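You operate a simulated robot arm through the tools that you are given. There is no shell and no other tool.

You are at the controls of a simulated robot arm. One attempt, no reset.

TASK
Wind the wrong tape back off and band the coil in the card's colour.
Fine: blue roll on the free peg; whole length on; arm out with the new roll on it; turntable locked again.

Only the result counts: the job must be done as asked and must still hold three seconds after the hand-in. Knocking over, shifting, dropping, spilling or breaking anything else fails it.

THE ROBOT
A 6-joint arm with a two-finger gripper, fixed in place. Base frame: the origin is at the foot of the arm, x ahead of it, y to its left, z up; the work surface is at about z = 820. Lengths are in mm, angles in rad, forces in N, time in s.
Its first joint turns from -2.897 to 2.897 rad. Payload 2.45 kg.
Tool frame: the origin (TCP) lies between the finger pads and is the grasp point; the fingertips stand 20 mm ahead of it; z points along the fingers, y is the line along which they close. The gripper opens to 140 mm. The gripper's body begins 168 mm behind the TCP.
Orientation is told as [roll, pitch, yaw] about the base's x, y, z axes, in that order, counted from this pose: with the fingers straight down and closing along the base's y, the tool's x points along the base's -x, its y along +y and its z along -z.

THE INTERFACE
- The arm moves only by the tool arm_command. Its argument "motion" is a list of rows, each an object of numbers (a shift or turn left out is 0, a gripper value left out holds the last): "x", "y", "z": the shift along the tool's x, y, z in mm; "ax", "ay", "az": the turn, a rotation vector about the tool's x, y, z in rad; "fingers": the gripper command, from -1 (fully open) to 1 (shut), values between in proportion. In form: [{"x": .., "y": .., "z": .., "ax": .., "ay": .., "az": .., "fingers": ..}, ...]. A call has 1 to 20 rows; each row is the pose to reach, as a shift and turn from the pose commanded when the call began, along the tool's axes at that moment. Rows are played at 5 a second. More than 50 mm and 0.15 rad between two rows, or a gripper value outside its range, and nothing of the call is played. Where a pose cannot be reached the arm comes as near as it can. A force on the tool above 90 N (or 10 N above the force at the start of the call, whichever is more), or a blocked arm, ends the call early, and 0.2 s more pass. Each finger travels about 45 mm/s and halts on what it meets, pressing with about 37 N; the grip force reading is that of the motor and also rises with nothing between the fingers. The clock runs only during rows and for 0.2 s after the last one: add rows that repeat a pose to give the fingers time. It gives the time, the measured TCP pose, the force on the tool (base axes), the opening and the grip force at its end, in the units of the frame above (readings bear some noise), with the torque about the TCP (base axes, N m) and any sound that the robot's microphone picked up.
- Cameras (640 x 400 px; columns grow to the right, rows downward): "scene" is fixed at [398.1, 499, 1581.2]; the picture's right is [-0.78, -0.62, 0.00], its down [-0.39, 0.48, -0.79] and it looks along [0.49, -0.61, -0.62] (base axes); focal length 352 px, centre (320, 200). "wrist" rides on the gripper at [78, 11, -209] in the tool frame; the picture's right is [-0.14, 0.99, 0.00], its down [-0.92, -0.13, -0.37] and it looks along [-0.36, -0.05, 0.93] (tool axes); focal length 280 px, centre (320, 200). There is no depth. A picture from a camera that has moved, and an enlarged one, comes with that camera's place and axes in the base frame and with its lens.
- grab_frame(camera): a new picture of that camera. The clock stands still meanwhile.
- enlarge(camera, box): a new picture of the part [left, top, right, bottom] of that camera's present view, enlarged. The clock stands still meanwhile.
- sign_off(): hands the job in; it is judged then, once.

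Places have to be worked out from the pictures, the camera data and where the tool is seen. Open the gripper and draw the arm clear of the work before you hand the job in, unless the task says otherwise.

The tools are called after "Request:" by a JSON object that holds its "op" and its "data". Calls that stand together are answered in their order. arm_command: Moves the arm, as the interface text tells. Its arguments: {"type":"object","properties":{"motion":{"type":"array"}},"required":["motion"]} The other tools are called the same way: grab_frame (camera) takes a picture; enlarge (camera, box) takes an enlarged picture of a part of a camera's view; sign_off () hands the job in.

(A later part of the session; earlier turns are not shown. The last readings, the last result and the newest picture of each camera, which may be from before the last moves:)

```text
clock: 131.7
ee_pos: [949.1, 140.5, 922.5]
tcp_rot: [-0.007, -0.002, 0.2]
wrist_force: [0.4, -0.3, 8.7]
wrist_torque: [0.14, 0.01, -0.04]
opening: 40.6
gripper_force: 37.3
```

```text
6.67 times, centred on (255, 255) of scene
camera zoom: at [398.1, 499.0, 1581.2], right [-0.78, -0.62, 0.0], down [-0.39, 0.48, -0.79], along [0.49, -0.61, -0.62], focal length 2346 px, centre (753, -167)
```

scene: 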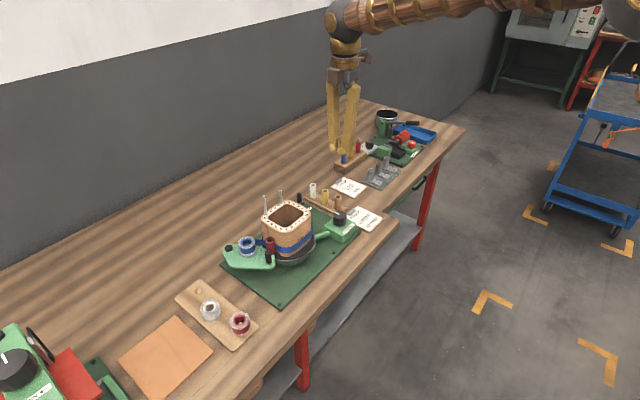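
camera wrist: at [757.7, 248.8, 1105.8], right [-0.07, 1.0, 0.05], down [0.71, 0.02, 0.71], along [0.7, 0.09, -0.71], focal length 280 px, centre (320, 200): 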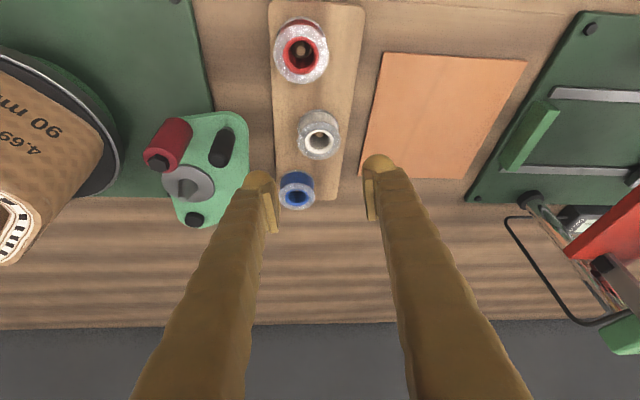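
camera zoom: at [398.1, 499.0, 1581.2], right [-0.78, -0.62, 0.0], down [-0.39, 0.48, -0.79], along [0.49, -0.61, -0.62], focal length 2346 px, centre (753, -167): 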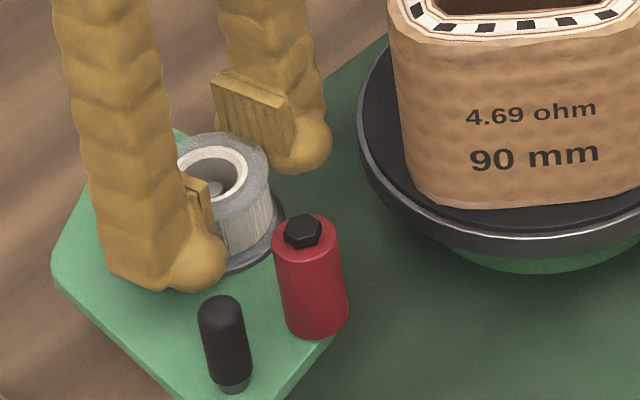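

Contact (8.7 N), spindle centred in the hole. I open the fingers and watch it settle.

Request:
{"op": "arm_command", "data": {"motion": [{"fingers": 0.1}, {"fingers": 0.1}, {"fingers": 0.1}]}}

Request:
{"op": "enlarge", "data": {"camera": "wrist", "box": [260, 120, 380, 240]}}

Request:
{"op": "enlarge", "data": {"camera": "scene", "box": [225, 225, 285, 285]}}

```text
clock: 132.5
ee_pos: [948.3, 139.4, 922.3]
tcp_rot: [-0.007, 0.0, 0.199]
wrist_force: [0.2, -0.7, 0.4]
wrist_torque: [0.02, -0.03, -0.01]
opening: 63.0
gripper_force: 0.0
```

```text
3.33 times, centred on (320, 180) of wrist
camera zoom: at [869.9, 137.8, 1131.0], right [-0.06, 1.0, -0.01], down [0.93, 0.06, 0.37], along [0.37, 0.02, -0.93], focal length 935 px, centre (320, 267)
```

zoom: 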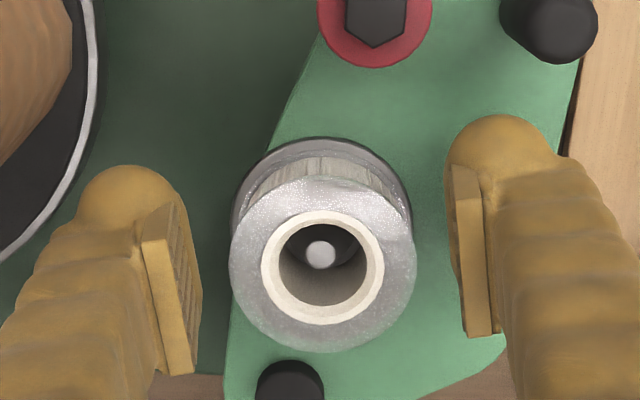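

```text
6.67 times, centred on (255, 255) of scene
camera zoom: at [398.1, 499.0, 1581.2], right [-0.78, -0.62, 0.0], down [-0.39, 0.48, -0.79], along [0.49, -0.61, -0.62], focal length 2346 px, centre (753, -167)
```

zoom: 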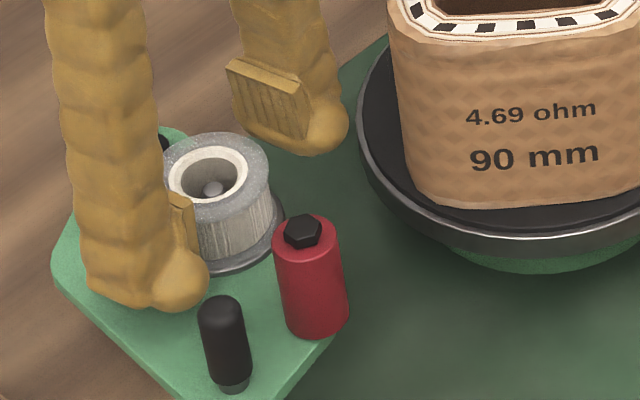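

The white roll sits level on the spindle. I lift and go above the arm handle (≈ (890,188)).

Request:
{"op": "arm_command", "data": {"motion": [{"z": -20}, {"z": -60}, {"z": -105}, {"z": -140}, {"x": 8, "y": 9, "z": -140, "az": -0.135, "fingers": 0.571}, {"x": 16, "y": 19, "z": -140, "az": -0.27}, {"x": 24, "y": 29, "z": -140, "az": -0.4}, {"x": 32, "y": 38, "z": -140, "az": -0.535}, {"x": 40, "y": 48, "z": -140, "az": -0.67}, {"x": 47.5, "y": 57.5, "z": -140, "az": -0.8}, {"x": 47.5, "y": 57.5, "z": -140, "az": -0.8}]}}

Request:
{"op": "enlarge", "data": {"camera": "wrist", "box": [180, 60, 400, 220]}}

Request:
{"op": "enlarge", "data": {"camera": "scene", "box": [180, 180, 390, 320]}}

```text
clock: 134.9
ee_pos: [889.5, 189.7, 1061.6]
tcp_rot: [-0.005, 0.004, 0.999]
wrist_force: [-0.1, 0.4, -0.5]
wrist_torque: [0.01, 0.01, -0.02]
opening: 30.2
gripper_force: 0.1
```

```text
2.50 times, centred on (290, 140) of wrist
camera zoom: at [839.1, 132.4, 1271.2], right [-0.76, 0.65, -0.01], down [0.6, 0.71, 0.36], along [0.24, 0.27, -0.93], focal length 701 px, centre (395, 350)
```

zoom: 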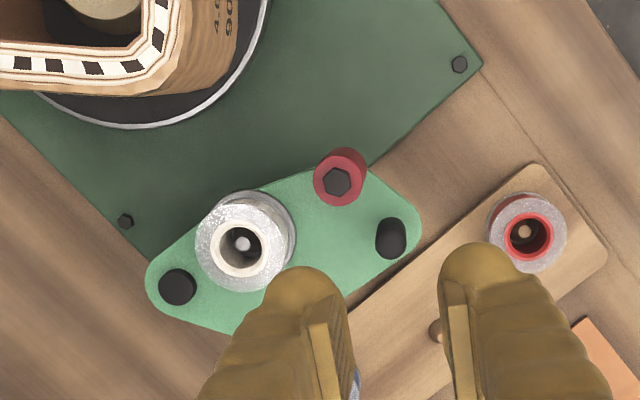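

```text
2.86 times, centred on (285, 250) of scene
camera zoom: at [398.1, 499.0, 1581.2], right [-0.78, -0.62, 0.0], down [-0.39, 0.48, -0.79], along [0.49, -0.61, -0.62], focal length 1006 px, centre (420, 57)
```

zoom: 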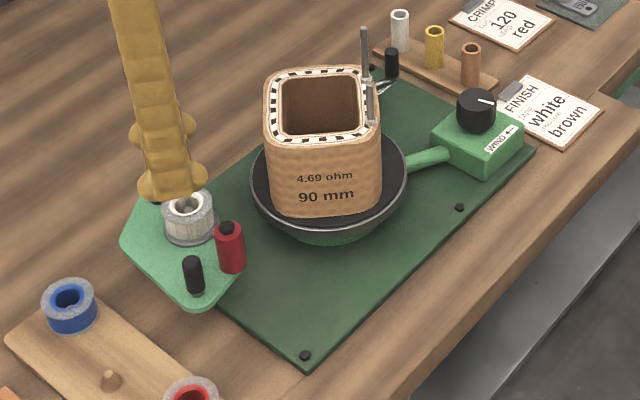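

Handle at (891,189), right under the gripper. I descend and grip it.

Request:
{"op": "arm_command", "data": {"motion": [{"x": -0.5, "y": -0.8, "z": 40}, {"x": -0.5, "y": -0.8, "z": 80}, {"x": -0.5, "y": -0.8, "z": 115}, {"x": -0.5, "y": -0.8, "z": 138}, {"x": -0.5, "y": -0.8, "z": 149}, {"x": -0.5, "y": -0.8, "z": 149, "fingers": 1}, {"x": -0.5, "y": -0.8, "z": 149}, {"x": -0.5, "y": -0.8, "z": 149}]}}

```text
clock: 136.7
ee_pos: [892.5, 188.0, 910.4]
tcp_rot: [-0.005, 0.005, 1.001]
wrist_force: [3.8, -0.5, -6.4]
wrist_torque: [0.13, -0.08, -0.01]
opening: 14.7
gripper_force: 40.3
```

Gripped. I swing the arm in along its arc until the roller reaches the coil.

Request:
{"op": "arm_command", "data": {"motion": [{"x": 12, "y": -1.7, "az": -0.105}, {"x": 23.8, "y": -4.7, "az": -0.209}, {"x": 35.3, "y": -8.8, "az": -0.314}, {"x": 46.2, "y": -14.2, "az": -0.419}, {"x": 56.5, "y": -20.7, "az": -0.524}, {"x": 62.9, "y": -25.5, "az": -0.593}, {"x": 62.9, "y": -25.5, "az": -0.593}]}}

Request:
{"op": "enlarge", "data": {"camera": "scene", "box": [200, 180, 340, 300]}}

Request:
{"op": "enlarge", "data": {"camera": "wrist", "box": [160, 60, 400, 240]}}

```text
clock: 138.3
ee_pos: [882.0, 120.7, 913.1]
tcp_rot: [-0.004, 0.006, 1.594]
wrist_force: [56.9, 5.0, -16.9]
wrist_torque: [0.15, -0.45, 0.08]
opening: 14.6
gripper_force: 40.6
```

```text
3.33 times, centred on (270, 240) of scene
camera zoom: at [398.1, 499.0, 1581.2], right [-0.78, -0.62, 0.0], down [-0.39, 0.48, -0.79], along [0.49, -0.61, -0.62], focal length 1173 px, centre (487, 67)
```

zoom: 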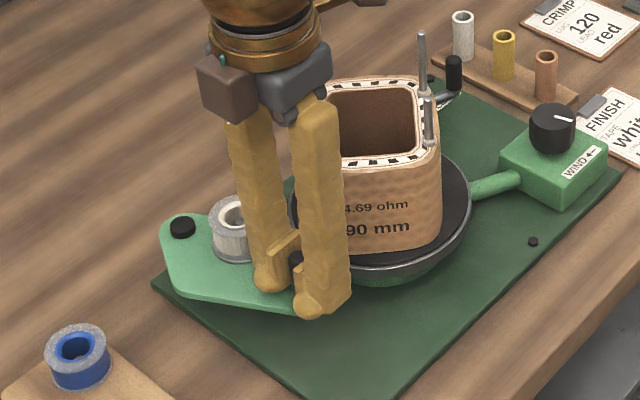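

```text
2.22 times, centred on (280, 150) of wrist
camera zoom: at [871.4, 44.9, 1122.9], right [-0.99, 0.11, 0.0], down [0.1, 0.93, 0.36], along [0.05, 0.36, -0.93], focal length 623 px, centre (409, 311)
```

zoom: 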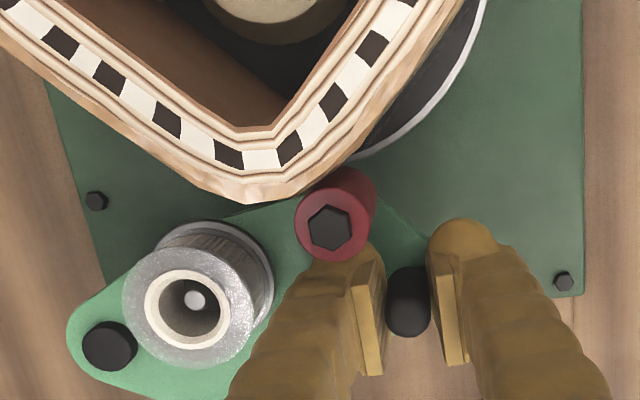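

The roller is close to the coil corner but no strip is visible yet. I ease the radial load and push in a few mm more.

Request:
{"op": "arm_command", "data": {"motion": [{"x": 1, "y": -2}, {"x": 4, "y": -2, "az": -0.026}, {"x": 7, "y": -2, "az": -0.05}, {"x": 7, "y": -2, "az": -0.05}]}}

Request:
{"op": "enlarge", "data": {"camera": "wrist", "box": [160, 60, 400, 240]}}

Request:
{"op": "enlarge", "data": {"camera": "scene", "box": [220, 220, 300, 280]}}

```text
clock: 139.3
ee_pos: [881.7, 115.4, 912.9]
tcp_rot: [-0.002, 0.007, 1.642]
wrist_force: [46.5, 11.1, 3.2]
wrist_torque: [0.0, -0.45, 0.02]
opening: 14.6
gripper_force: 41.4
```

```text
2.22 times, centred on (280, 150) of wrist
camera zoom: at [876.6, 38.0, 1123.0], right [-1.0, 0.07, 0.0], down [0.06, 0.93, 0.36], along [0.03, 0.36, -0.93], focal length 623 px, centre (409, 311)
```

zoom: 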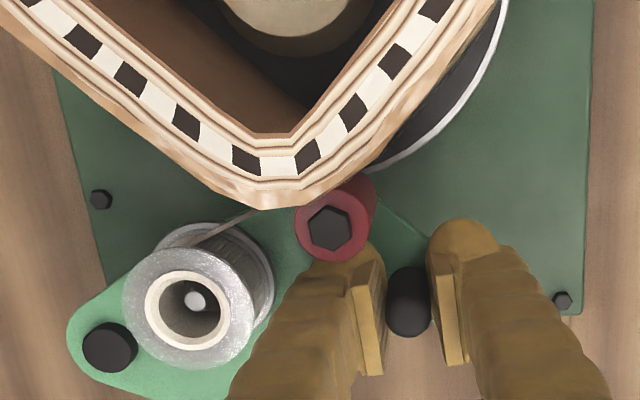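

```text
6.67 times, centred on (260, 250) of scene
camera zoom: at [398.1, 499.0, 1581.2], right [-0.78, -0.62, 0.0], down [-0.39, 0.48, -0.79], along [0.49, -0.61, -0.62], focal length 2346 px, centre (720, -133)
```

zoom: 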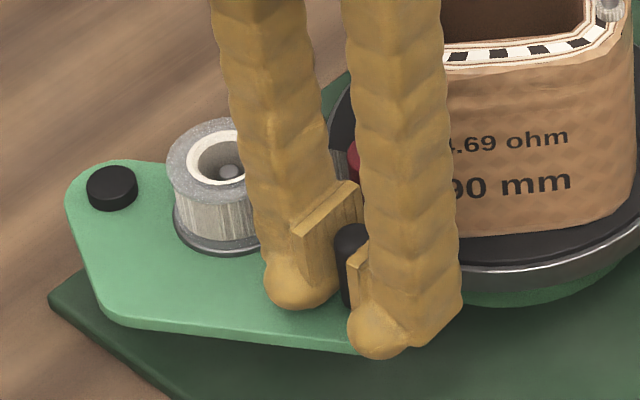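

The white tape strip now bridges to the roller. I relieve the side load, release the handle, and lift.

Request:
{"op": "arm_command", "data": {"motion": [{"y": -1.5}, {"y": -2.5}, {"y": -2.5, "fingers": 0.571}, {"y": -2.5}, {"y": -2.5, "z": -35}, {"y": -2.5, "z": -80}, {"y": -2.5, "z": -125}, {"y": -2.5, "z": -160}, {"y": -2.5, "z": -160}]}}

Request:
{"op": "enlarge", "data": {"camera": "wrist", "box": [180, 60, 400, 220]}}

Request:
{"op": "enlarge", "data": {"camera": "scene", "box": [210, 180, 390, 300]}}

```text
clock: 141.3
ee_pos: [883.4, 112.8, 1072.8]
tcp_rot: [0.001, 0.007, 1.642]
wrist_force: [-0.3, 0.5, -0.2]
wrist_torque: [0.0, 0.04, -0.01]
opening: 30.2
gripper_force: 0.0
```

```text
2.50 times, centred on (290, 140) of wrist
camera zoom: at [877.8, 37.0, 1283.7], right [-1.0, 0.07, 0.0], down [0.06, 0.93, 0.36], along [0.03, 0.36, -0.93], focal length 701 px, centre (395, 350)
```

zoom: 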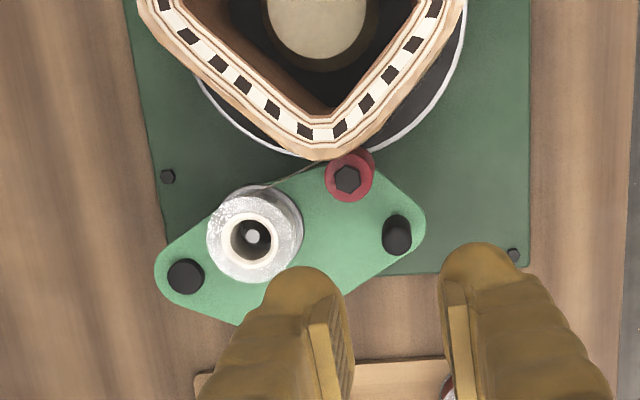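

```text
3.33 times, centred on (300, 240) of scene
camera zoom: at [398.1, 499.0, 1581.2], right [-0.78, -0.62, 0.0], down [-0.39, 0.48, -0.79], along [0.49, -0.61, -0.62], focal length 1173 px, centre (387, 67)
```

zoom: 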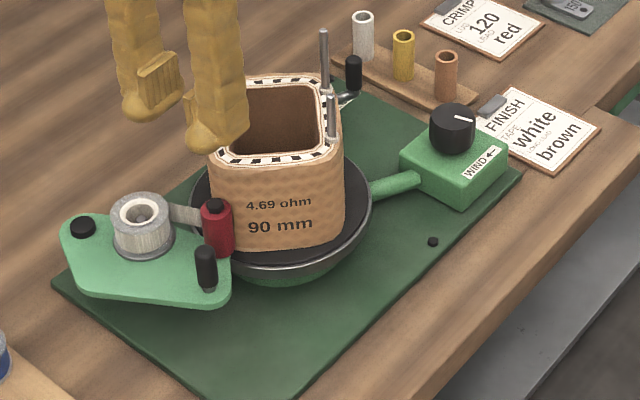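

The white strip runs from the roll to the press roller. Now to the knob for clockwise winding: travel at height with yaw ≈ 1.4 to have a long clockwise stroke.

Request:
{"op": "arm_command", "data": {"motion": [{"x": 38, "y": 7.5, "az": 0.035, "fingers": 0}, {"x": 76, "y": 15, "az": 0.07}, {"x": 114, "y": 22.6, "az": 0.1}, {"x": 152, "y": 30, "az": 0.14}, {"x": 190, "y": 38, "az": 0.17}, {"x": 228, "y": 45, "az": 0.2}, {"x": 264, "y": 53, "az": 0.242}, {"x": 264, "y": 53, "az": 0.242}]}}

Request:
{"op": "enlarge", "data": {"camera": "wrist", "box": [230, 80, 410, 240]}}

```text
clock: 143.1
ee_pos: [847.6, -152.8, 1076.2]
tcp_rot: [0.0, 0.006, 1.401]
wrist_force: [-0.2, 0.1, 0.4]
wrist_torque: [-0.03, 0.01, 0.0]
opening: 70.1
gripper_force: 0.2
```

```text
2.50 times, centred on (320, 160) of wrist
camera zoom: at [824.5, -225.6, 1286.3], right [-0.95, 0.3, 0.0], down [0.28, 0.89, 0.36], along [0.11, 0.34, -0.93], focal length 701 px, centre (320, 300)
```

zoom: 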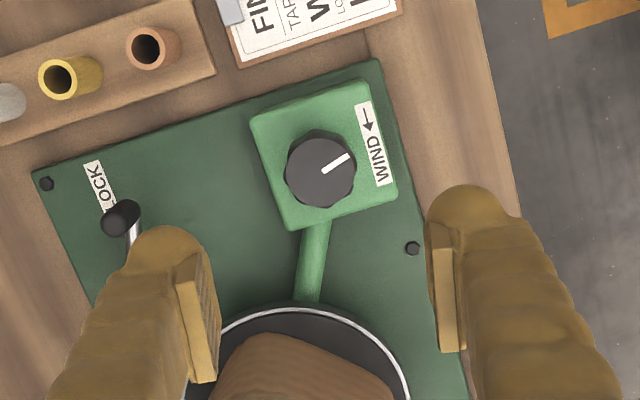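

I descend on the knob and grip it.

Request:
{"op": "arm_command", "data": {"motion": [{"x": 0.1, "y": -1.9, "z": 45}, {"x": 0.1, "y": -1.9, "z": 90}, {"x": 0.1, "y": -1.9, "z": 135}, {"x": 0.1, "y": -1.9, "z": 165}, {"x": 0.1, "y": -1.9, "z": 182}, {"x": 0.1, "y": -1.9, "z": 189}, {"x": 0.1, "y": -1.9, "z": 189, "fingers": 1}, {"x": 0.1, "y": -1.9, "z": 189}, {"x": 0.1, "y": -1.9, "z": 189}, {"x": 0.1, "y": -1.9, "z": 189}]}}

```text
clock: 145.3
ee_pos: [848.6, -152.1, 886.7]
tcp_rot: [0.002, 0.007, 1.402]
wrist_force: [-51.0, 8.0, 12.2]
wrist_torque: [0.05, 0.6, -0.15]
opening: 39.2
gripper_force: 43.8
```

Side load of -51 N in x: I shift 2 mm that way and start winding clockwise.

Request:
{"op": "arm_command", "data": {"motion": [{"y": 2}, {"y": 2, "az": 0.12}, {"y": 2, "az": 0.24}, {"y": 2, "az": 0.36}, {"y": 2, "az": 0.48}, {"y": 2, "az": 0.6}, {"y": 2, "az": 0.6}]}}

Request:
{"op": "enlarge", "data": {"camera": "scene", "box": [210, 180, 390, 300]}}

```text
clock: 146.9
ee_pos: [849.0, -154.8, 887.1]
tcp_rot: [-0.006, 0.004, 0.799]
wrist_force: [-14.6, -13.4, 7.2]
wrist_torque: [-0.08, 0.15, -0.14]
opening: 38.8
gripper_force: 44.6
```

```text
3.33 times, centred on (300, 240) of scene
camera zoom: at [398.1, 499.0, 1581.2], right [-0.78, -0.62, 0.0], down [-0.39, 0.48, -0.79], along [0.49, -0.61, -0.62], focal length 1173 px, centre (387, 67)
```

zoom: 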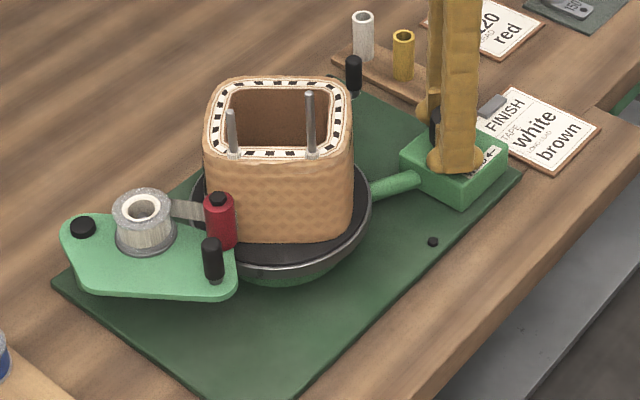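

The coil turns clockwise, tape going on around the back. I continue winding.

Request:
{"op": "arm_command", "data": {"motion": [{"x": 0.2, "y": 0.5, "az": 0.12}, {"x": 0.2, "y": 0.5, "az": 0.24}, {"x": 0.2, "y": 0.5, "az": 0.36}, {"x": 0.2, "y": 0.5, "az": 0.48}, {"x": 0.2, "y": 0.5, "az": 0.6}, {"x": 0.2, "y": 0.5, "az": 0.72}, {"x": 0.2, "y": 0.5, "az": 0.84}, {"x": 0.2, "y": 0.5, "az": 0.84}]}}

Request:
{"op": "enlarge", "data": {"camera": "scene", "box": [210, 180, 390, 300]}}

```text
clock: 148.7
ee_pos: [848.3, -155.2, 885.7]
tcp_rot: [-0.008, -0.002, -0.043]
wrist_force: [22.4, -80.3, 16.5]
wrist_torque: [-0.84, -0.28, 0.31]
opening: 39.2
gripper_force: 45.0
```

```text
3.33 times, centred on (300, 240) of scene
camera zoom: at [398.1, 499.0, 1581.2], right [-0.78, -0.62, 0.0], down [-0.39, 0.48, -0.79], along [0.49, -0.61, -0.62], focal length 1173 px, centre (387, 67)
```

zoom: 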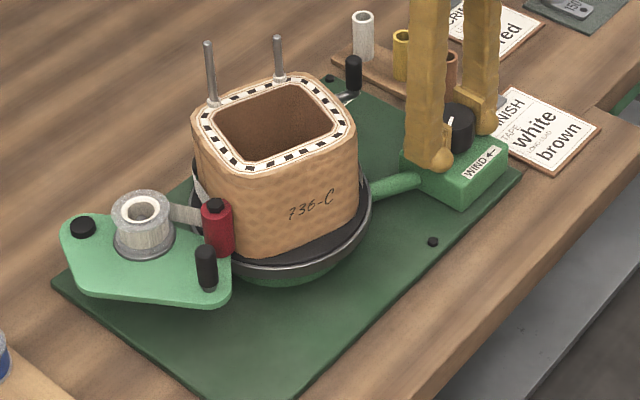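

White tape is visible on the coil's left. Side load reached 80 N, so I shift 3 mm in -y, then continue.

Request:
{"op": "arm_command", "data": {"motion": [{"y": -2}, {"y": -3}, {"x": 0.3, "y": -3, "az": 0.12}, {"x": 0.3, "y": -3, "az": 0.24}, {"x": 0.3, "y": -3, "az": 0.36}, {"x": 0.3, "y": -3, "az": 0.48}, {"x": 0.3, "y": -3, "az": 0.6}, {"x": 0.3, "y": -3, "az": 0.6}]}}

Request:
{"op": "enlarge", "data": {"camera": "scene", "box": [210, 180, 390, 300]}}

```text
clock: 150.5
ee_pos: [846.9, -155.0, 885.0]
tcp_rot: [-0.005, -0.004, -0.639]
wrist_force: [-10.1, -0.9, 15.0]
wrist_torque: [0.07, 0.13, -0.01]
opening: 38.6
gripper_force: 45.6
```

```text
3.33 times, centred on (300, 240) of scene
camera zoom: at [398.1, 499.0, 1581.2], right [-0.78, -0.62, 0.0], down [-0.39, 0.48, -0.79], along [0.49, -0.61, -0.62], focal length 1173 px, centre (387, 67)
```

zoom: 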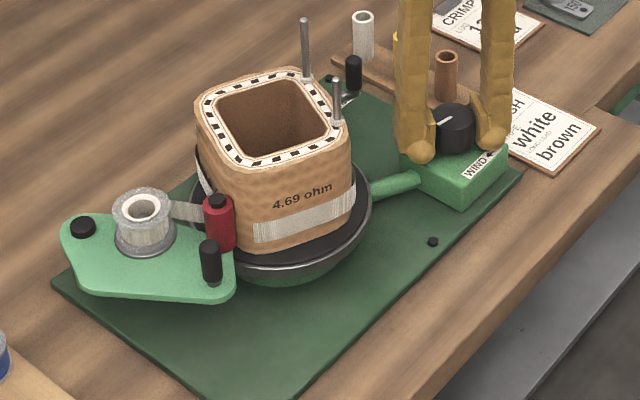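

The leading end of the white tape has come round the front. I keep winding.

Request:
{"op": "arm_command", "data": {"motion": [{"az": 0.12}, {"az": 0.24}, {"az": 0.36}, {"az": 0.48}, {"az": 0.6}, {"az": 0.7}, {"az": 0.7}]}}

Request:
{"op": "enlarge", "data": {"camera": "scene", "box": [210, 180, 390, 300]}}

Request:
{"op": "enlarge", "data": {"camera": "scene", "box": [230, 220, 310, 280]}}

```text
clock: 152.1
ee_pos: [847.6, -155.8, 885.0]
tcp_rot: [0.002, -0.007, -1.34]
wrist_force: [-2.6, 18.2, -10.5]
wrist_torque: [0.19, 0.02, 0.03]
opening: 38.9
gripper_force: 45.4
```

```text
3.33 times, centred on (300, 240) of scene
camera zoom: at [398.1, 499.0, 1581.2], right [-0.78, -0.62, 0.0], down [-0.39, 0.48, -0.79], along [0.49, -0.61, -0.62], focal length 1173 px, centre (387, 67)
```

zoom: 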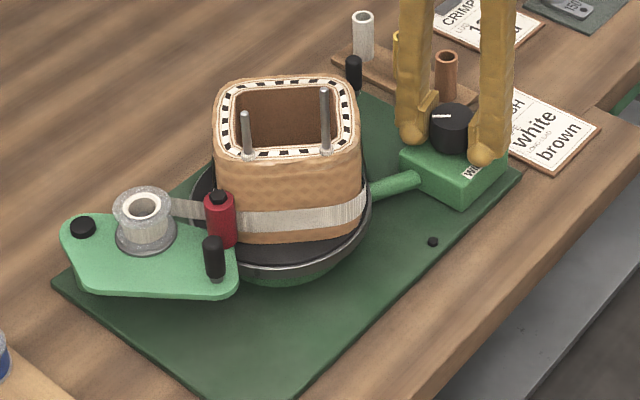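

```text
6.67 times, centred on (270, 250) of scene
camera zoom: at [398.1, 499.0, 1581.2], right [-0.78, -0.62, 0.0], down [-0.39, 0.48, -0.79], along [0.49, -0.61, -0.62], focal length 2346 px, centre (653, -133)
```

zoom: 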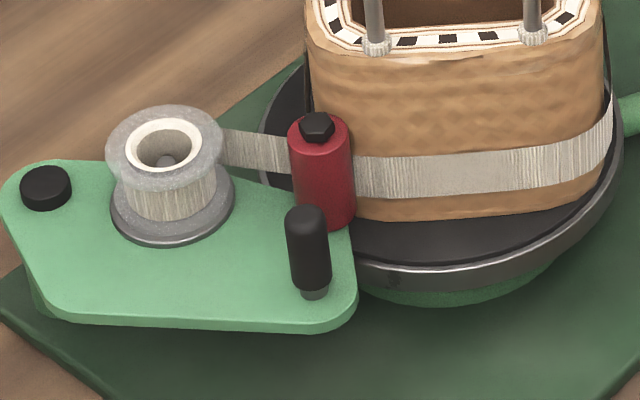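

The band overlaps a full turn now, and the roll's wound tape has visibly shrunk, but the tape still feeds. I open, rotate back in place and take another stroke.

Request:
{"op": "arm_command", "data": {"motion": [{"fingers": 0.1, "az": 0.03}, {"fingers": 0.1, "az": 0.05}, {"fingers": 0.1, "az": 0.05}]}}

Request:
{"op": "arm_command", "data": {"motion": [{"az": -0.145}, {"az": -0.29}, {"az": -0.435}, {"az": -0.58}, {"az": -0.725}, {"az": -0.87}, {"az": -1.015}, {"az": -1.16}, {"az": -1.305}, {"az": -1.45}, {"az": -1.595}, {"az": -1.74}, {"az": -1.885}, {"az": -2.03}, {"az": -2.175}, {"az": -2.32}, {"az": -2.465}, {"az": -2.61}, {"az": -2.755}, {"az": -2.8}]}}

Request:
{"op": "enlarge", "data": {"camera": "scene", "box": [210, 180, 390, 300]}}

```text
clock: 152.9
ee_pos: [848.3, -156.9, 884.8]
tcp_rot: [0.001, -0.005, -1.39]
wrist_force: [-0.1, 0.4, 0.7]
wrist_torque: [0.0, -0.02, 0.03]
opening: 63.1
gripper_force: 0.0
```

```text
clock: 157.1
ee_pos: [847.3, -155.4, 886.8]
tcp_rot: [-0.002, 0.007, 1.412]
wrist_force: [-0.8, -0.7, -0.1]
wrist_torque: [-0.03, 0.03, 0.02]
opening: 63.4
gripper_force: 0.1
```

```text
3.33 times, centred on (300, 240) of scene
camera zoom: at [398.1, 499.0, 1581.2], right [-0.78, -0.62, 0.0], down [-0.39, 0.48, -0.79], along [0.49, -0.61, -0.62], focal length 1173 px, centre (387, 67)
```

zoom: 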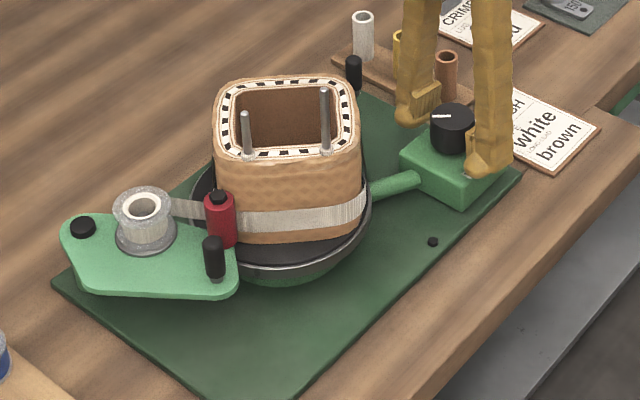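

The coil held still. I grip and wind a further 0.6 rad.

Request:
{"op": "arm_command", "data": {"motion": [{"x": -0.5, "fingers": 1}, {"x": -0.5}, {"x": -0.5}, {"x": -0.5, "az": 0.12}, {"x": -0.5, "az": 0.24}, {"x": -0.5, "az": 0.36}, {"x": -0.5, "az": 0.48}, {"x": -0.5, "az": 0.6}, {"x": -0.5, "az": 0.6}]}}

Request:
{"op": "enlarge", "data": {"camera": "scene", "box": [210, 180, 390, 300]}}

Request:
{"op": "enlarge", "data": {"camera": "scene", "box": [230, 220, 310, 280]}}

```text
clock: 159.1
ee_pos: [847.1, -154.6, 886.5]
tcp_rot: [-0.006, 0.005, 0.811]
wrist_force: [-21.5, 6.1, 17.2]
wrist_torque: [0.22, 0.25, -0.01]
opening: 38.8
gripper_force: 44.6
```

```text
3.33 times, centred on (300, 240) of scene
camera zoom: at [398.1, 499.0, 1581.2], right [-0.78, -0.62, 0.0], down [-0.39, 0.48, -0.79], along [0.49, -0.61, -0.62], focal length 1173 px, centre (387, 67)
```

zoom: 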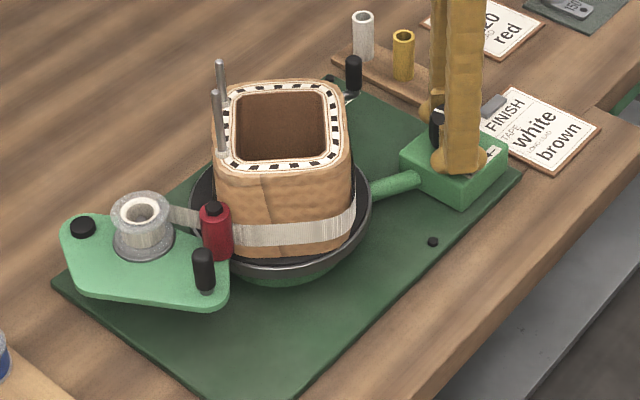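

```text
6.67 times, centred on (270, 250) of scene
camera zoom: at [398.1, 499.0, 1581.2], right [-0.78, -0.62, 0.0], down [-0.39, 0.48, -0.79], along [0.49, -0.61, -0.62], focal length 2346 px, centre (653, -133)
```

zoom: 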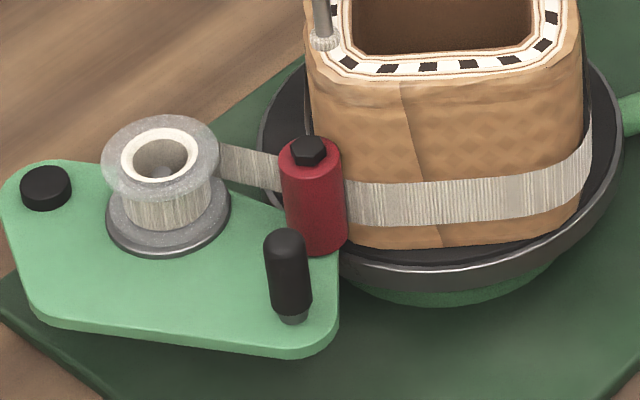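

The roll keeps shrinking. I continue winding and watch for the tape to run out.

Request:
{"op": "arm_command", "data": {"motion": [{"y": 0.5, "az": 0.12}, {"y": 0.5, "az": 0.24}, {"y": 0.5, "az": 0.36}, {"y": 0.5, "az": 0.48}, {"y": 0.5, "az": 0.6}, {"y": 0.5, "az": 0.72}, {"y": 0.5, "az": 0.84}, {"y": 0.5, "az": 0.84}]}}

Request:
{"op": "enlarge", "data": {"camera": "scene", "box": [230, 220, 310, 280]}}

```text
clock: 160.9
ee_pos: [847.5, -153.6, 884.3]
tcp_rot: [-0.008, 0.0, -0.032]
wrist_force: [-8.7, -3.2, 3.0]
wrist_torque: [0.06, -0.01, 0.01]
opening: 38.6
gripper_force: 45.1
```

```text
6.67 times, centred on (270, 250) of scene
camera zoom: at [398.1, 499.0, 1581.2], right [-0.78, -0.62, 0.0], down [-0.39, 0.48, -0.79], along [0.49, -0.61, -0.62], focal length 2346 px, centre (653, -133)
```

zoom: 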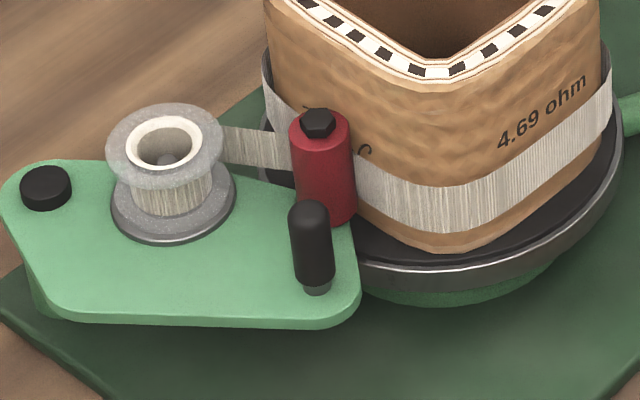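

Still feeding; I keep going.

Request:
{"op": "arm_command", "data": {"motion": [{"x": 0.3, "y": -0.5, "az": 0.12}, {"x": 0.3, "y": -0.5, "az": 0.24}, {"x": 0.3, "y": -0.5, "az": 0.36}, {"x": 0.3, "y": -0.5, "az": 0.48}, {"x": 0.3, "y": -0.5, "az": 0.6}, {"x": 0.3, "y": -0.5, "az": 0.72}, {"x": 0.3, "y": -0.5, "az": 0.84}, {"x": 0.3, "y": -0.5, "az": 0.96}, {"x": 0.3, "y": -0.5, "az": 1.08}, {"x": 0.3, "y": -0.5, "az": 1.2}, {"x": 0.3, "y": -0.5, "az": 1.3}, {"x": 0.3, "y": -0.5, "az": 1.3}]}}

Request:
{"op": "enlarge", "data": {"camera": "scene", "box": [230, 220, 310, 280]}}

Request:
{"op": "enlarge", "data": {"camera": "scene", "box": [210, 180, 390, 300]}}

```text
clock: 163.5
ee_pos: [847.5, -155.0, 886.1]
tcp_rot: [-0.001, -0.006, -1.33]
wrist_force: [13.6, 14.2, -9.1]
wrist_torque: [0.2, -0.04, 0.09]
opening: 38.5
gripper_force: 45.2
```

```text
6.67 times, centred on (270, 250) of scene
camera zoom: at [398.1, 499.0, 1581.2], right [-0.78, -0.62, 0.0], down [-0.39, 0.48, -0.79], along [0.49, -0.61, -0.62], focal length 2346 px, centre (653, -133)
```

zoom: 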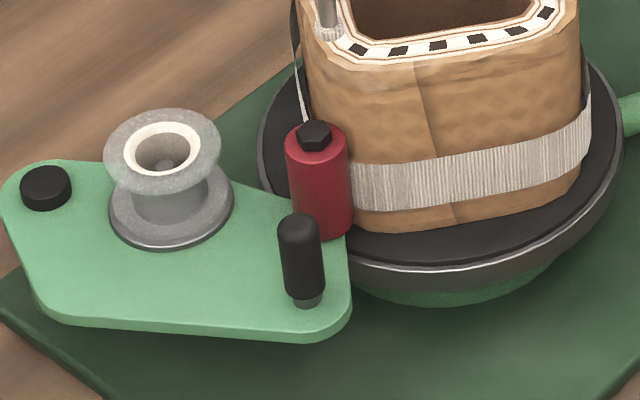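

```text
3.33 times, centred on (300, 240) of scene
camera zoom: at [398.1, 499.0, 1581.2], right [-0.78, -0.62, 0.0], down [-0.39, 0.48, -0.79], along [0.49, -0.61, -0.62], focal length 1173 px, centre (387, 67)
```

zoom: 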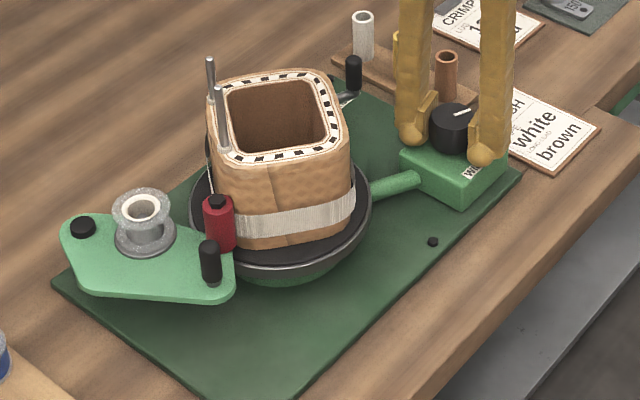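

The roll's core is bare and the strip has left it: the whole white length is on the coil. I release the knob with a slight clockwise bias so nothing unwinds, and lift.

Request:
{"op": "arm_command", "data": {"motion": [{"az": 0.04}, {"az": 0.06, "fingers": 0.1}, {"az": 0.09, "fingers": 0.1}, {"az": 0.09}, {"az": 0.09, "z": -40}, {"az": 0.09, "z": -85}, {"az": 0.09, "z": -130}, {"az": 0.09, "z": -175}, {"az": 0.09, "z": -190}]}}

Request:
{"op": "enlarge", "data": {"camera": "scene", "box": [210, 180, 390, 300]}}

Request:
{"op": "enlarge", "data": {"camera": "scene", "box": [230, 210, 310, 270]}}

```text
clock: 165.5
ee_pos: [848.7, -153.9, 1078.3]
tcp_rot: [-0.001, -0.008, -1.418]
wrist_force: [0.5, -0.6, -0.1]
wrist_torque: [0.01, -0.04, 0.01]
opening: 62.8
gripper_force: 0.0
```

```text
3.33 times, centred on (300, 240) of scene
camera zoom: at [398.1, 499.0, 1581.2], right [-0.78, -0.62, 0.0], down [-0.39, 0.48, -0.79], along [0.49, -0.61, -0.62], focal length 1173 px, centre (387, 67)
```

zoom: 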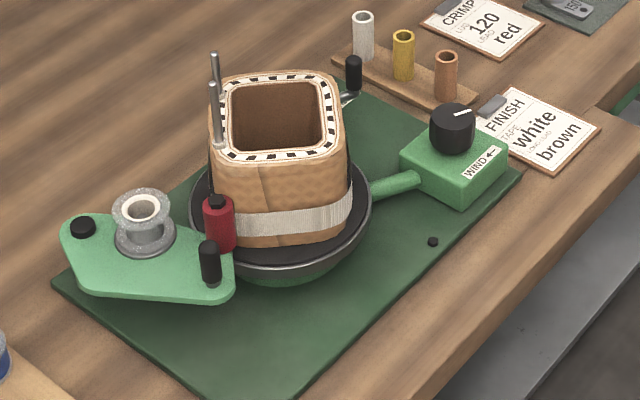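

```text
6.67 times, centred on (270, 240) of scene
camera zoom: at [398.1, 499.0, 1581.2], right [-0.78, -0.62, 0.0], down [-0.39, 0.48, -0.79], along [0.49, -0.61, -0.62], focal length 2346 px, centre (653, -67)
```

zoom: 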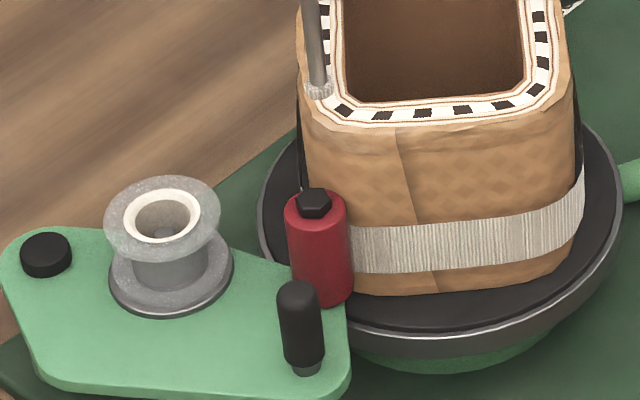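

Everything stays on. I travel over to the arm handle with the wrist turned back to yaw ≈ 1.57.

Request:
{"op": "arm_command", "data": {"motion": [{"x": 12.7, "y": 3.7, "az": -0.149, "fingers": 0.571}, {"x": 25.4, "y": 7.5, "az": -0.298}, {"x": 38.2, "y": 11.2, "az": -0.447}, {"x": 50.9, "y": 14.9, "az": -0.596}, {"x": 63.6, "y": 18.6, "az": -0.745}, {"x": 76.4, "y": 22.4, "az": -0.894}, {"x": 89, "y": 26, "az": -1.043}, {"x": 101.8, "y": 29.8, "az": -1.192}, {"x": 114.5, "y": 33.6, "az": -1.341}, {"x": 127, "y": 37.3, "az": -1.49}, {"x": 140, "y": 41, "az": -1.639}, {"x": 152.7, "y": 44.8, "az": -1.788}, {"x": 165.4, "y": 48.5, "az": -1.937}, {"x": 178, "y": 52.2, "az": -2.086}, {"x": 191, "y": 56, "az": -2.235}, {"x": 203.6, "y": 59.7, "az": -2.384}, {"x": 216.3, "y": 63.4, "az": -2.533}, {"x": 229, "y": 67, "az": -2.682}, {"x": 242, "y": 71, "az": -2.831}, {"x": 254.5, "y": 74.6, "az": -2.98}]}}

Request:
{"op": "enlarge", "data": {"camera": "wrist", "box": [180, 60, 400, 220]}}

```text
clock: 169.7
ee_pos: [882.9, 108.8, 1074.0]
tcp_rot: [-0.002, 0.004, 1.564]
wrist_force: [0.1, 0.0, 0.4]
wrist_torque: [0.05, -0.01, -0.05]
opening: 30.0
gripper_force: 0.0
```

```text
2.50 times, centred on (290, 140) of wrist
camera zoom: at [871.3, 33.0, 1283.1], right [-0.99, 0.15, 0.0], down [0.14, 0.92, 0.36], along [0.05, 0.36, -0.93], focal length 701 px, centre (395, 350)
```

zoom: 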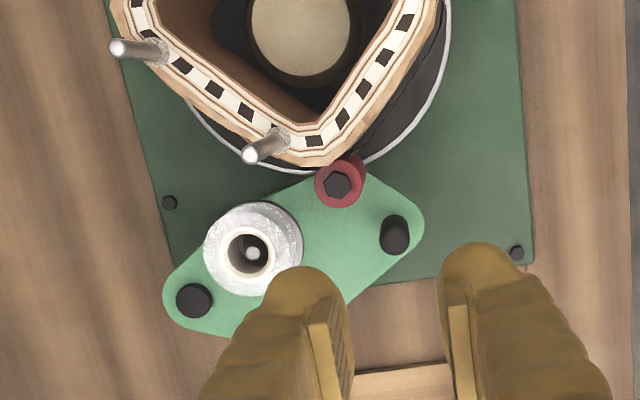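

Handle at (883,111). I descend, grip, and swing it out.

Request:
{"op": "arm_command", "data": {"motion": [{"x": -2.9, "y": 0.3, "z": 40}, {"x": -2.9, "y": 0.3, "z": 80}, {"x": -2.9, "y": 0.3, "z": 120}, {"x": -2.9, "y": 0.3, "z": 148}, {"x": -2.9, "y": 0.3, "z": 161}, {"x": -2.9, "y": 0.3, "z": 161, "fingers": 1}, {"x": -2.9, "y": 0.3, "z": 161}, {"x": -2.9, "y": 0.3, "z": 161}]}}

```text
clock: 171.5
ee_pos: [882.1, 113.5, 912.8]
tcp_rot: [-0.001, 0.007, 1.561]
wrist_force: [1.3, -0.7, -5.1]
wrist_torque: [0.02, 0.0, -0.11]
opening: 14.6
gripper_force: 40.7
```

Gripped. I swing the arm fully out (about 40°) along its arc.

Request:
{"op": "arm_command", "data": {"motion": [{"x": -8, "y": 1.2, "az": 0.07}, {"x": -16.1, "y": 2, "az": 0.14}, {"x": -24.2, "y": 2, "az": 0.21}, {"x": -32.2, "y": 1.6, "az": 0.279}, {"x": -40.2, "y": 0.6, "az": 0.349}, {"x": -48, "y": -0.9, "az": 0.419}, {"x": -55.8, "y": -3, "az": 0.489}, {"x": -63.4, "y": -5.7, "az": 0.559}, {"x": -70.8, "y": -8.8, "az": 0.628}, {"x": -77.9, "y": -12.4, "az": 0.698}, {"x": -77.9, "y": -12.4, "az": 0.698}]}}

Request:
{"op": "enlarge", "data": {"camera": "scene", "box": [180, 180, 390, 320]}}

Request:
{"op": "grab_frame", "data": {"camera": "wrist"}}

```text
clock: 173.9
ee_pos: [894.8, 188.6, 913.7]
tcp_rot: [-0.003, 0.005, 0.863]
wrist_force: [-62.2, 29.8, -10.4]
wrist_torque: [0.39, 0.51, -0.16]
opening: 14.6
gripper_force: 41.0
```

```text
2.86 times, centred on (285, 250) of scene
camera zoom: at [398.1, 499.0, 1581.2], right [-0.78, -0.62, 0.0], down [-0.39, 0.48, -0.79], along [0.49, -0.61, -0.62], focal length 1006 px, centre (420, 57)
```

zoom: 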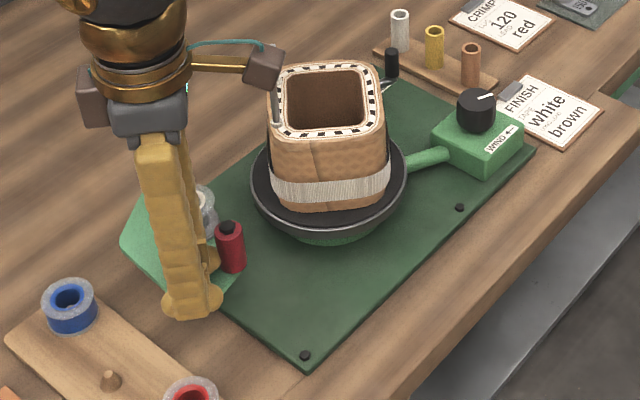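

```text
taken
camera wrist: at [835.7, 139.7, 1122.7], right [-0.66, 0.75, -0.01], down [0.7, 0.62, 0.36], along [0.28, 0.24, -0.93], focal length 280 px, centre (320, 200)
```

wrist: 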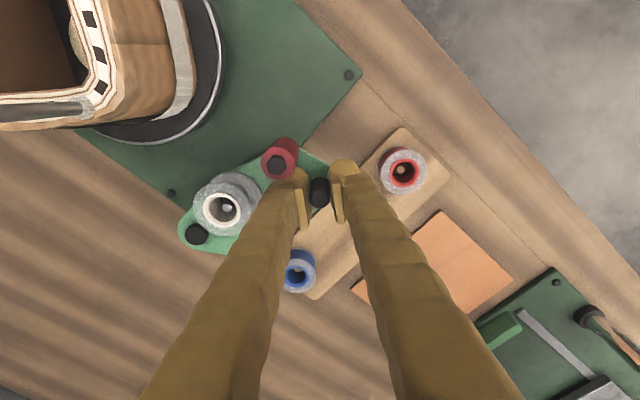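

Arm is out with the white roll's spool still on it. I ease the radial load, release, and lift.

Request:
{"op": "arm_command", "data": {"motion": [{"x": 0.4, "y": 1.4}, {"x": 0.7, "y": 2.7}, {"x": 0.7, "y": 2.7}, {"x": 0.7, "y": 2.7, "fingers": 0.7}, {"x": 0.7, "y": 2.7, "fingers": 0.571}, {"x": 0.7, "y": 2.7}, {"x": 0.7, "y": 2.7, "z": -30}, {"x": 0.7, "y": 2.7, "z": -75}, {"x": 0.7, "y": 2.7, "z": -120}, {"x": 0.7, "y": 2.7, "z": -160}]}}

Request:
{"op": "enlarge", "data": {"camera": "scene", "box": [180, 180, 390, 320]}}

Request:
{"op": "enlarge", "data": {"camera": "wrist", "box": [120, 40, 400, 240]}}

```text
clock: 176.1
ee_pos: [894.6, 192.4, 1073.7]
tcp_rot: [-0.006, 0.006, 0.863]
wrist_force: [0.5, 0.4, 0.2]
wrist_torque: [-0.02, 0.05, 0.02]
opening: 30.1
gripper_force: 0.0
```

```text
2.86 times, centred on (285, 250) of scene
camera zoom: at [398.1, 499.0, 1581.2], right [-0.78, -0.62, 0.0], down [-0.39, 0.48, -0.79], along [0.49, -0.61, -0.62], focal length 1006 px, centre (420, 57)
```

zoom: 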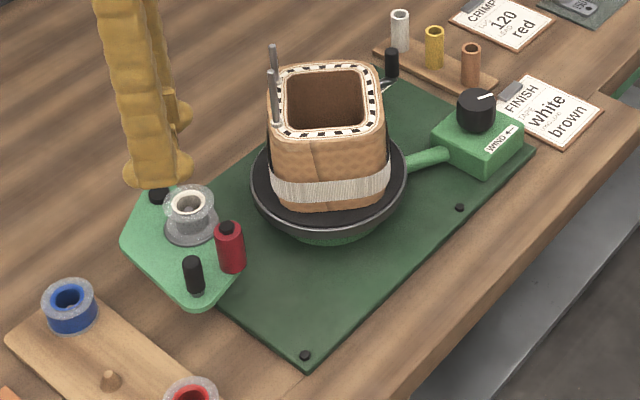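

```text
2.00 times, centred on (260, 140) of wrist
camera zoom: at [835.7, 142.1, 1282.8], right [-0.66, 0.75, -0.01], down [0.7, 0.62, 0.36], along [0.28, 0.24, -0.93], focal length 561 px, centre (440, 320)
```

zoom: 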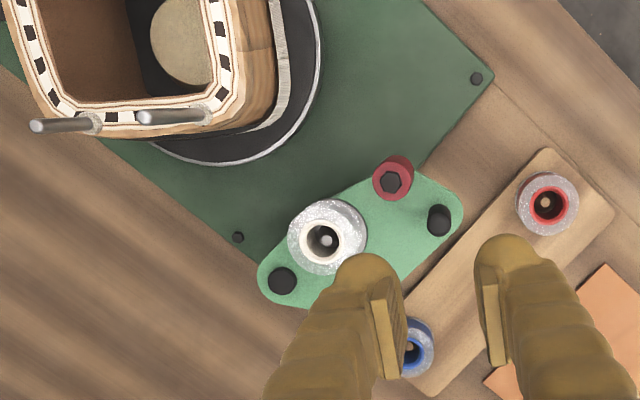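

The arm is out with the new roll on it. Now I must lock the turntable: I travel high over to the lock lever's side, closing the fingers, yaw to 90°.

Request:
{"op": "arm_command", "data": {"motion": [{"x": 29, "y": -28, "az": -0.08, "fingers": 1}, {"x": 58, "y": -56, "az": -0.16}, {"x": 87, "y": -83, "az": -0.24}, {"x": 116, "y": -111, "az": -0.32}, {"x": 146, "y": -139, "az": -0.4}, {"x": 175, "y": -167, "az": -0.48}, {"x": 204, "y": -195, "az": -0.56}, {"x": 233, "y": -223, "az": -0.64}, {"x": 262, "y": -250.5, "az": -0.708}, {"x": 262, "y": -250.5, "az": -0.708}]}}

Request:
{"op": "grab_frame", "data": {"camera": "wrist"}}

Request:
{"op": "enlarge", "data": {"camera": "scene", "box": [250, 180, 320, 240]}}

```text
clock: 178.3
ee_pos: [914.0, -170.9, 1076.0]
tcp_rot: [-0.002, 0.007, 1.571]
wrist_force: [0.4, 0.3, -0.4]
wrist_torque: [-0.03, -0.01, 0.0]
opening: 0.0
gripper_force: 29.3
```

```text
taken
camera wrist: at [904.4, -247.1, 1285.8], right [-0.99, 0.14, 0.0], down [0.13, 0.92, 0.36], along [0.05, 0.36, -0.93], focal length 280 px, centre (320, 200)
```

wrist: 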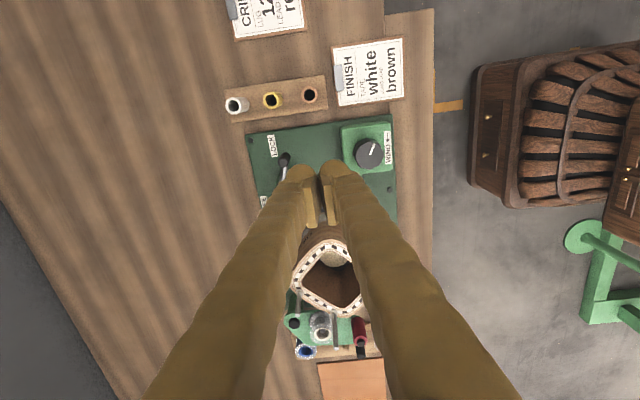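

```text
6.67 times, centred on (285, 210) of scene
camera zoom: at [398.1, 499.0, 1581.2], right [-0.78, -0.62, 0.0], down [-0.39, 0.48, -0.79], along [0.49, -0.61, -0.62], focal length 2346 px, centre (553, 133)
```

zoom: 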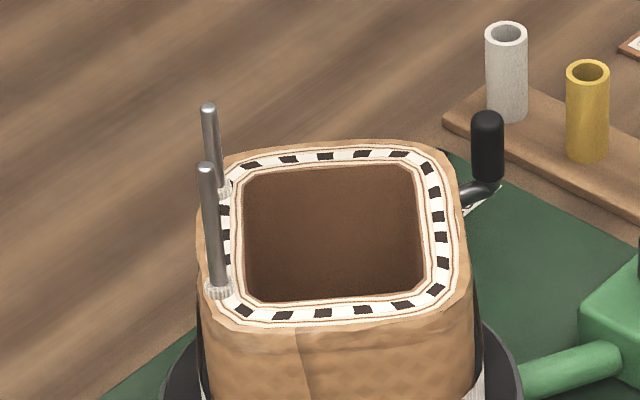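

I zoom on the lever.

Request:
{"op": "enlarge", "data": {"camera": "wrist", "box": [235, 115, 395, 215]}}

```text
4.00 times, centred on (315, 165) of wrist
camera zoom: at [904.4, -247.1, 1285.8], right [-0.99, 0.14, 0.0], down [0.13, 0.92, 0.36], along [0.05, 0.36, -0.93], focal length 1122 px, centre (340, 340)
```

zoom: 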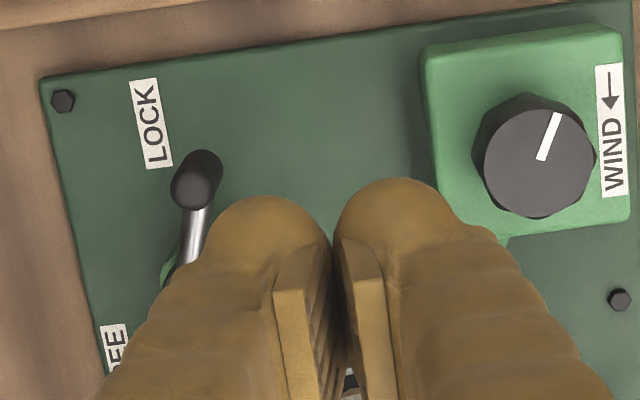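

Lever handle at about (971,-159). I lean the tool 0.4 rad toward +x and come down on its -x side.

Request:
{"op": "arm_command", "data": {"motion": [{"x": -2, "y": -2, "z": 25, "ax": 0.1}, {"x": -5, "y": -5, "z": 50, "ax": 0.2}, {"x": -8, "y": -8, "z": 80, "ax": 0.3}, {"x": -10, "y": -11, "z": 105, "ax": 0.4}, {"x": -10, "y": -11, "z": 120, "ax": 0.4}, {"x": -10, "y": -11, "z": 150, "ax": 0.4}, {"x": -10, "y": -11, "z": 175, "ax": 0.4}, {"x": -10, "y": -11, "z": 187, "ax": 0.4}, {"x": -10, "y": -11, "z": 187, "ax": 0.4}]}}

Request:
{"op": "enlarge", "data": {"camera": "wrist", "box": [230, 100, 410, 240]}}

Request:
{"op": "enlarge", "data": {"camera": "scene", "box": [270, 160, 370, 240]}}

```text
clock: 180.3
ee_pos: [924.0, -161.7, 888.8]
tcp_rot: [-0.402, 0.005, 1.572]
wrist_force: [-0.3, -0.2, -0.6]
wrist_torque: [0.04, 0.01, 0.01]
opening: 0.0
gripper_force: 29.2
```

```text
2.86 times, centred on (320, 170) of wrist
camera zoom: at [832.7, -238.0, 1077.6], right [-0.91, 0.13, -0.39], down [-0.03, 0.92, 0.38], along [0.41, 0.36, -0.84], focal length 801 px, centre (320, 286)
```

zoom: 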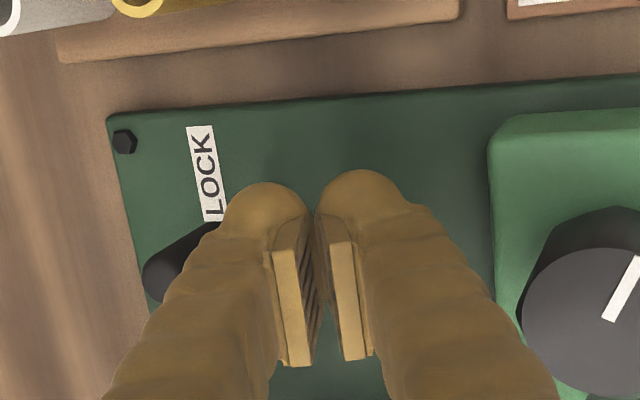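

```text
5.00 times, centred on (320, 200) of scene
camera zoom: at [398.1, 499.0, 1581.2], right [-0.78, -0.62, 0.0], down [-0.39, 0.48, -0.79], along [0.49, -0.61, -0.62], focal length 1760 px, centre (320, 200)
```

zoom: 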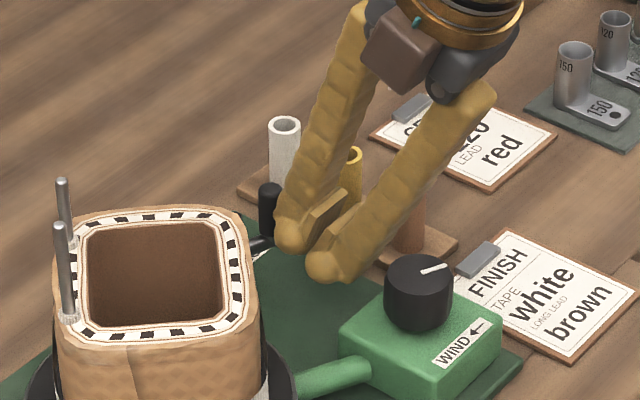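

The finger front is just behind the handle. I push it along its arc toward LOCK until it meets its stop.

Request:
{"op": "arm_command", "data": {"motion": [{"x": -1, "y": -8.3, "z": 3.5}, {"x": -2.2, "y": -17, "z": 7.2}, {"x": 0.6, "y": -25.9, "z": 11}, {"x": 1.3, "y": -33.6, "z": 14.3}, {"x": 0.6, "y": -41.2, "z": 17.5}, {"x": -1.6, "y": -48.7, "z": 20.7}, {"x": -3.5, "y": -52.4, "z": 22.3}, {"x": -5.6, "y": -56.3, "z": 23.9}, {"x": -5.6, "y": -56.3, "z": 23.9}]}}

Request:
{"op": "enlarge", "data": {"camera": "scene", "box": [260, 160, 360, 240]}}

Request:
{"op": "enlarge", "data": {"camera": "wrist", "box": [200, 100, 420, 280]}}

```text
clock: 182.0
ee_pos: [975.6, -160.8, 888.2]
tcp_rot: [-0.393, 0.003, 1.57]
wrist_force: [-30.8, 1.3, 15.9]
wrist_torque: [0.09, -0.39, 0.17]
opening: 0.2
gripper_force: 29.4
stopped in row 8: the force on the tool passed its limit at 106 N (the readings are from after the stop); the commanded pose is now the measured one
```

```text
5.00 times, centred on (310, 200) of scene
camera zoom: at [398.1, 499.0, 1581.2], right [-0.78, -0.62, 0.0], down [-0.39, 0.48, -0.79], along [0.49, -0.61, -0.62], focal length 1760 px, centre (370, 200)
```

zoom: 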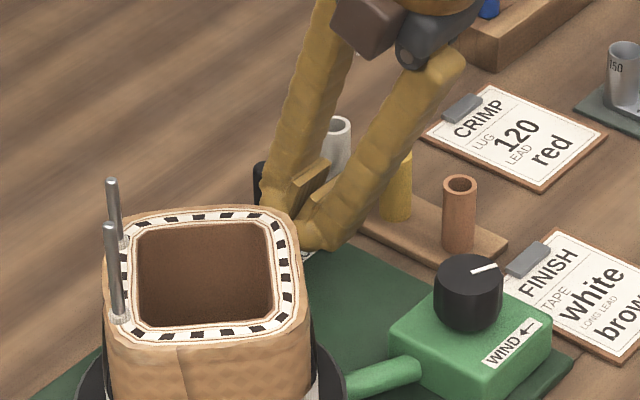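

```text
2.22 times, centred on (310, 190) of wrist
camera zoom: at [886.7, -237.2, 1077.0], right [-0.92, 0.14, -0.38], down [-0.02, 0.92, 0.38], along [0.4, 0.36, -0.84], focal length 623 px, centre (342, 222)
```

zoom: 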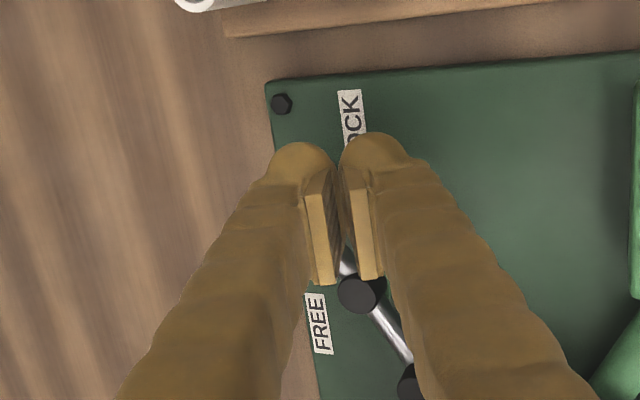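

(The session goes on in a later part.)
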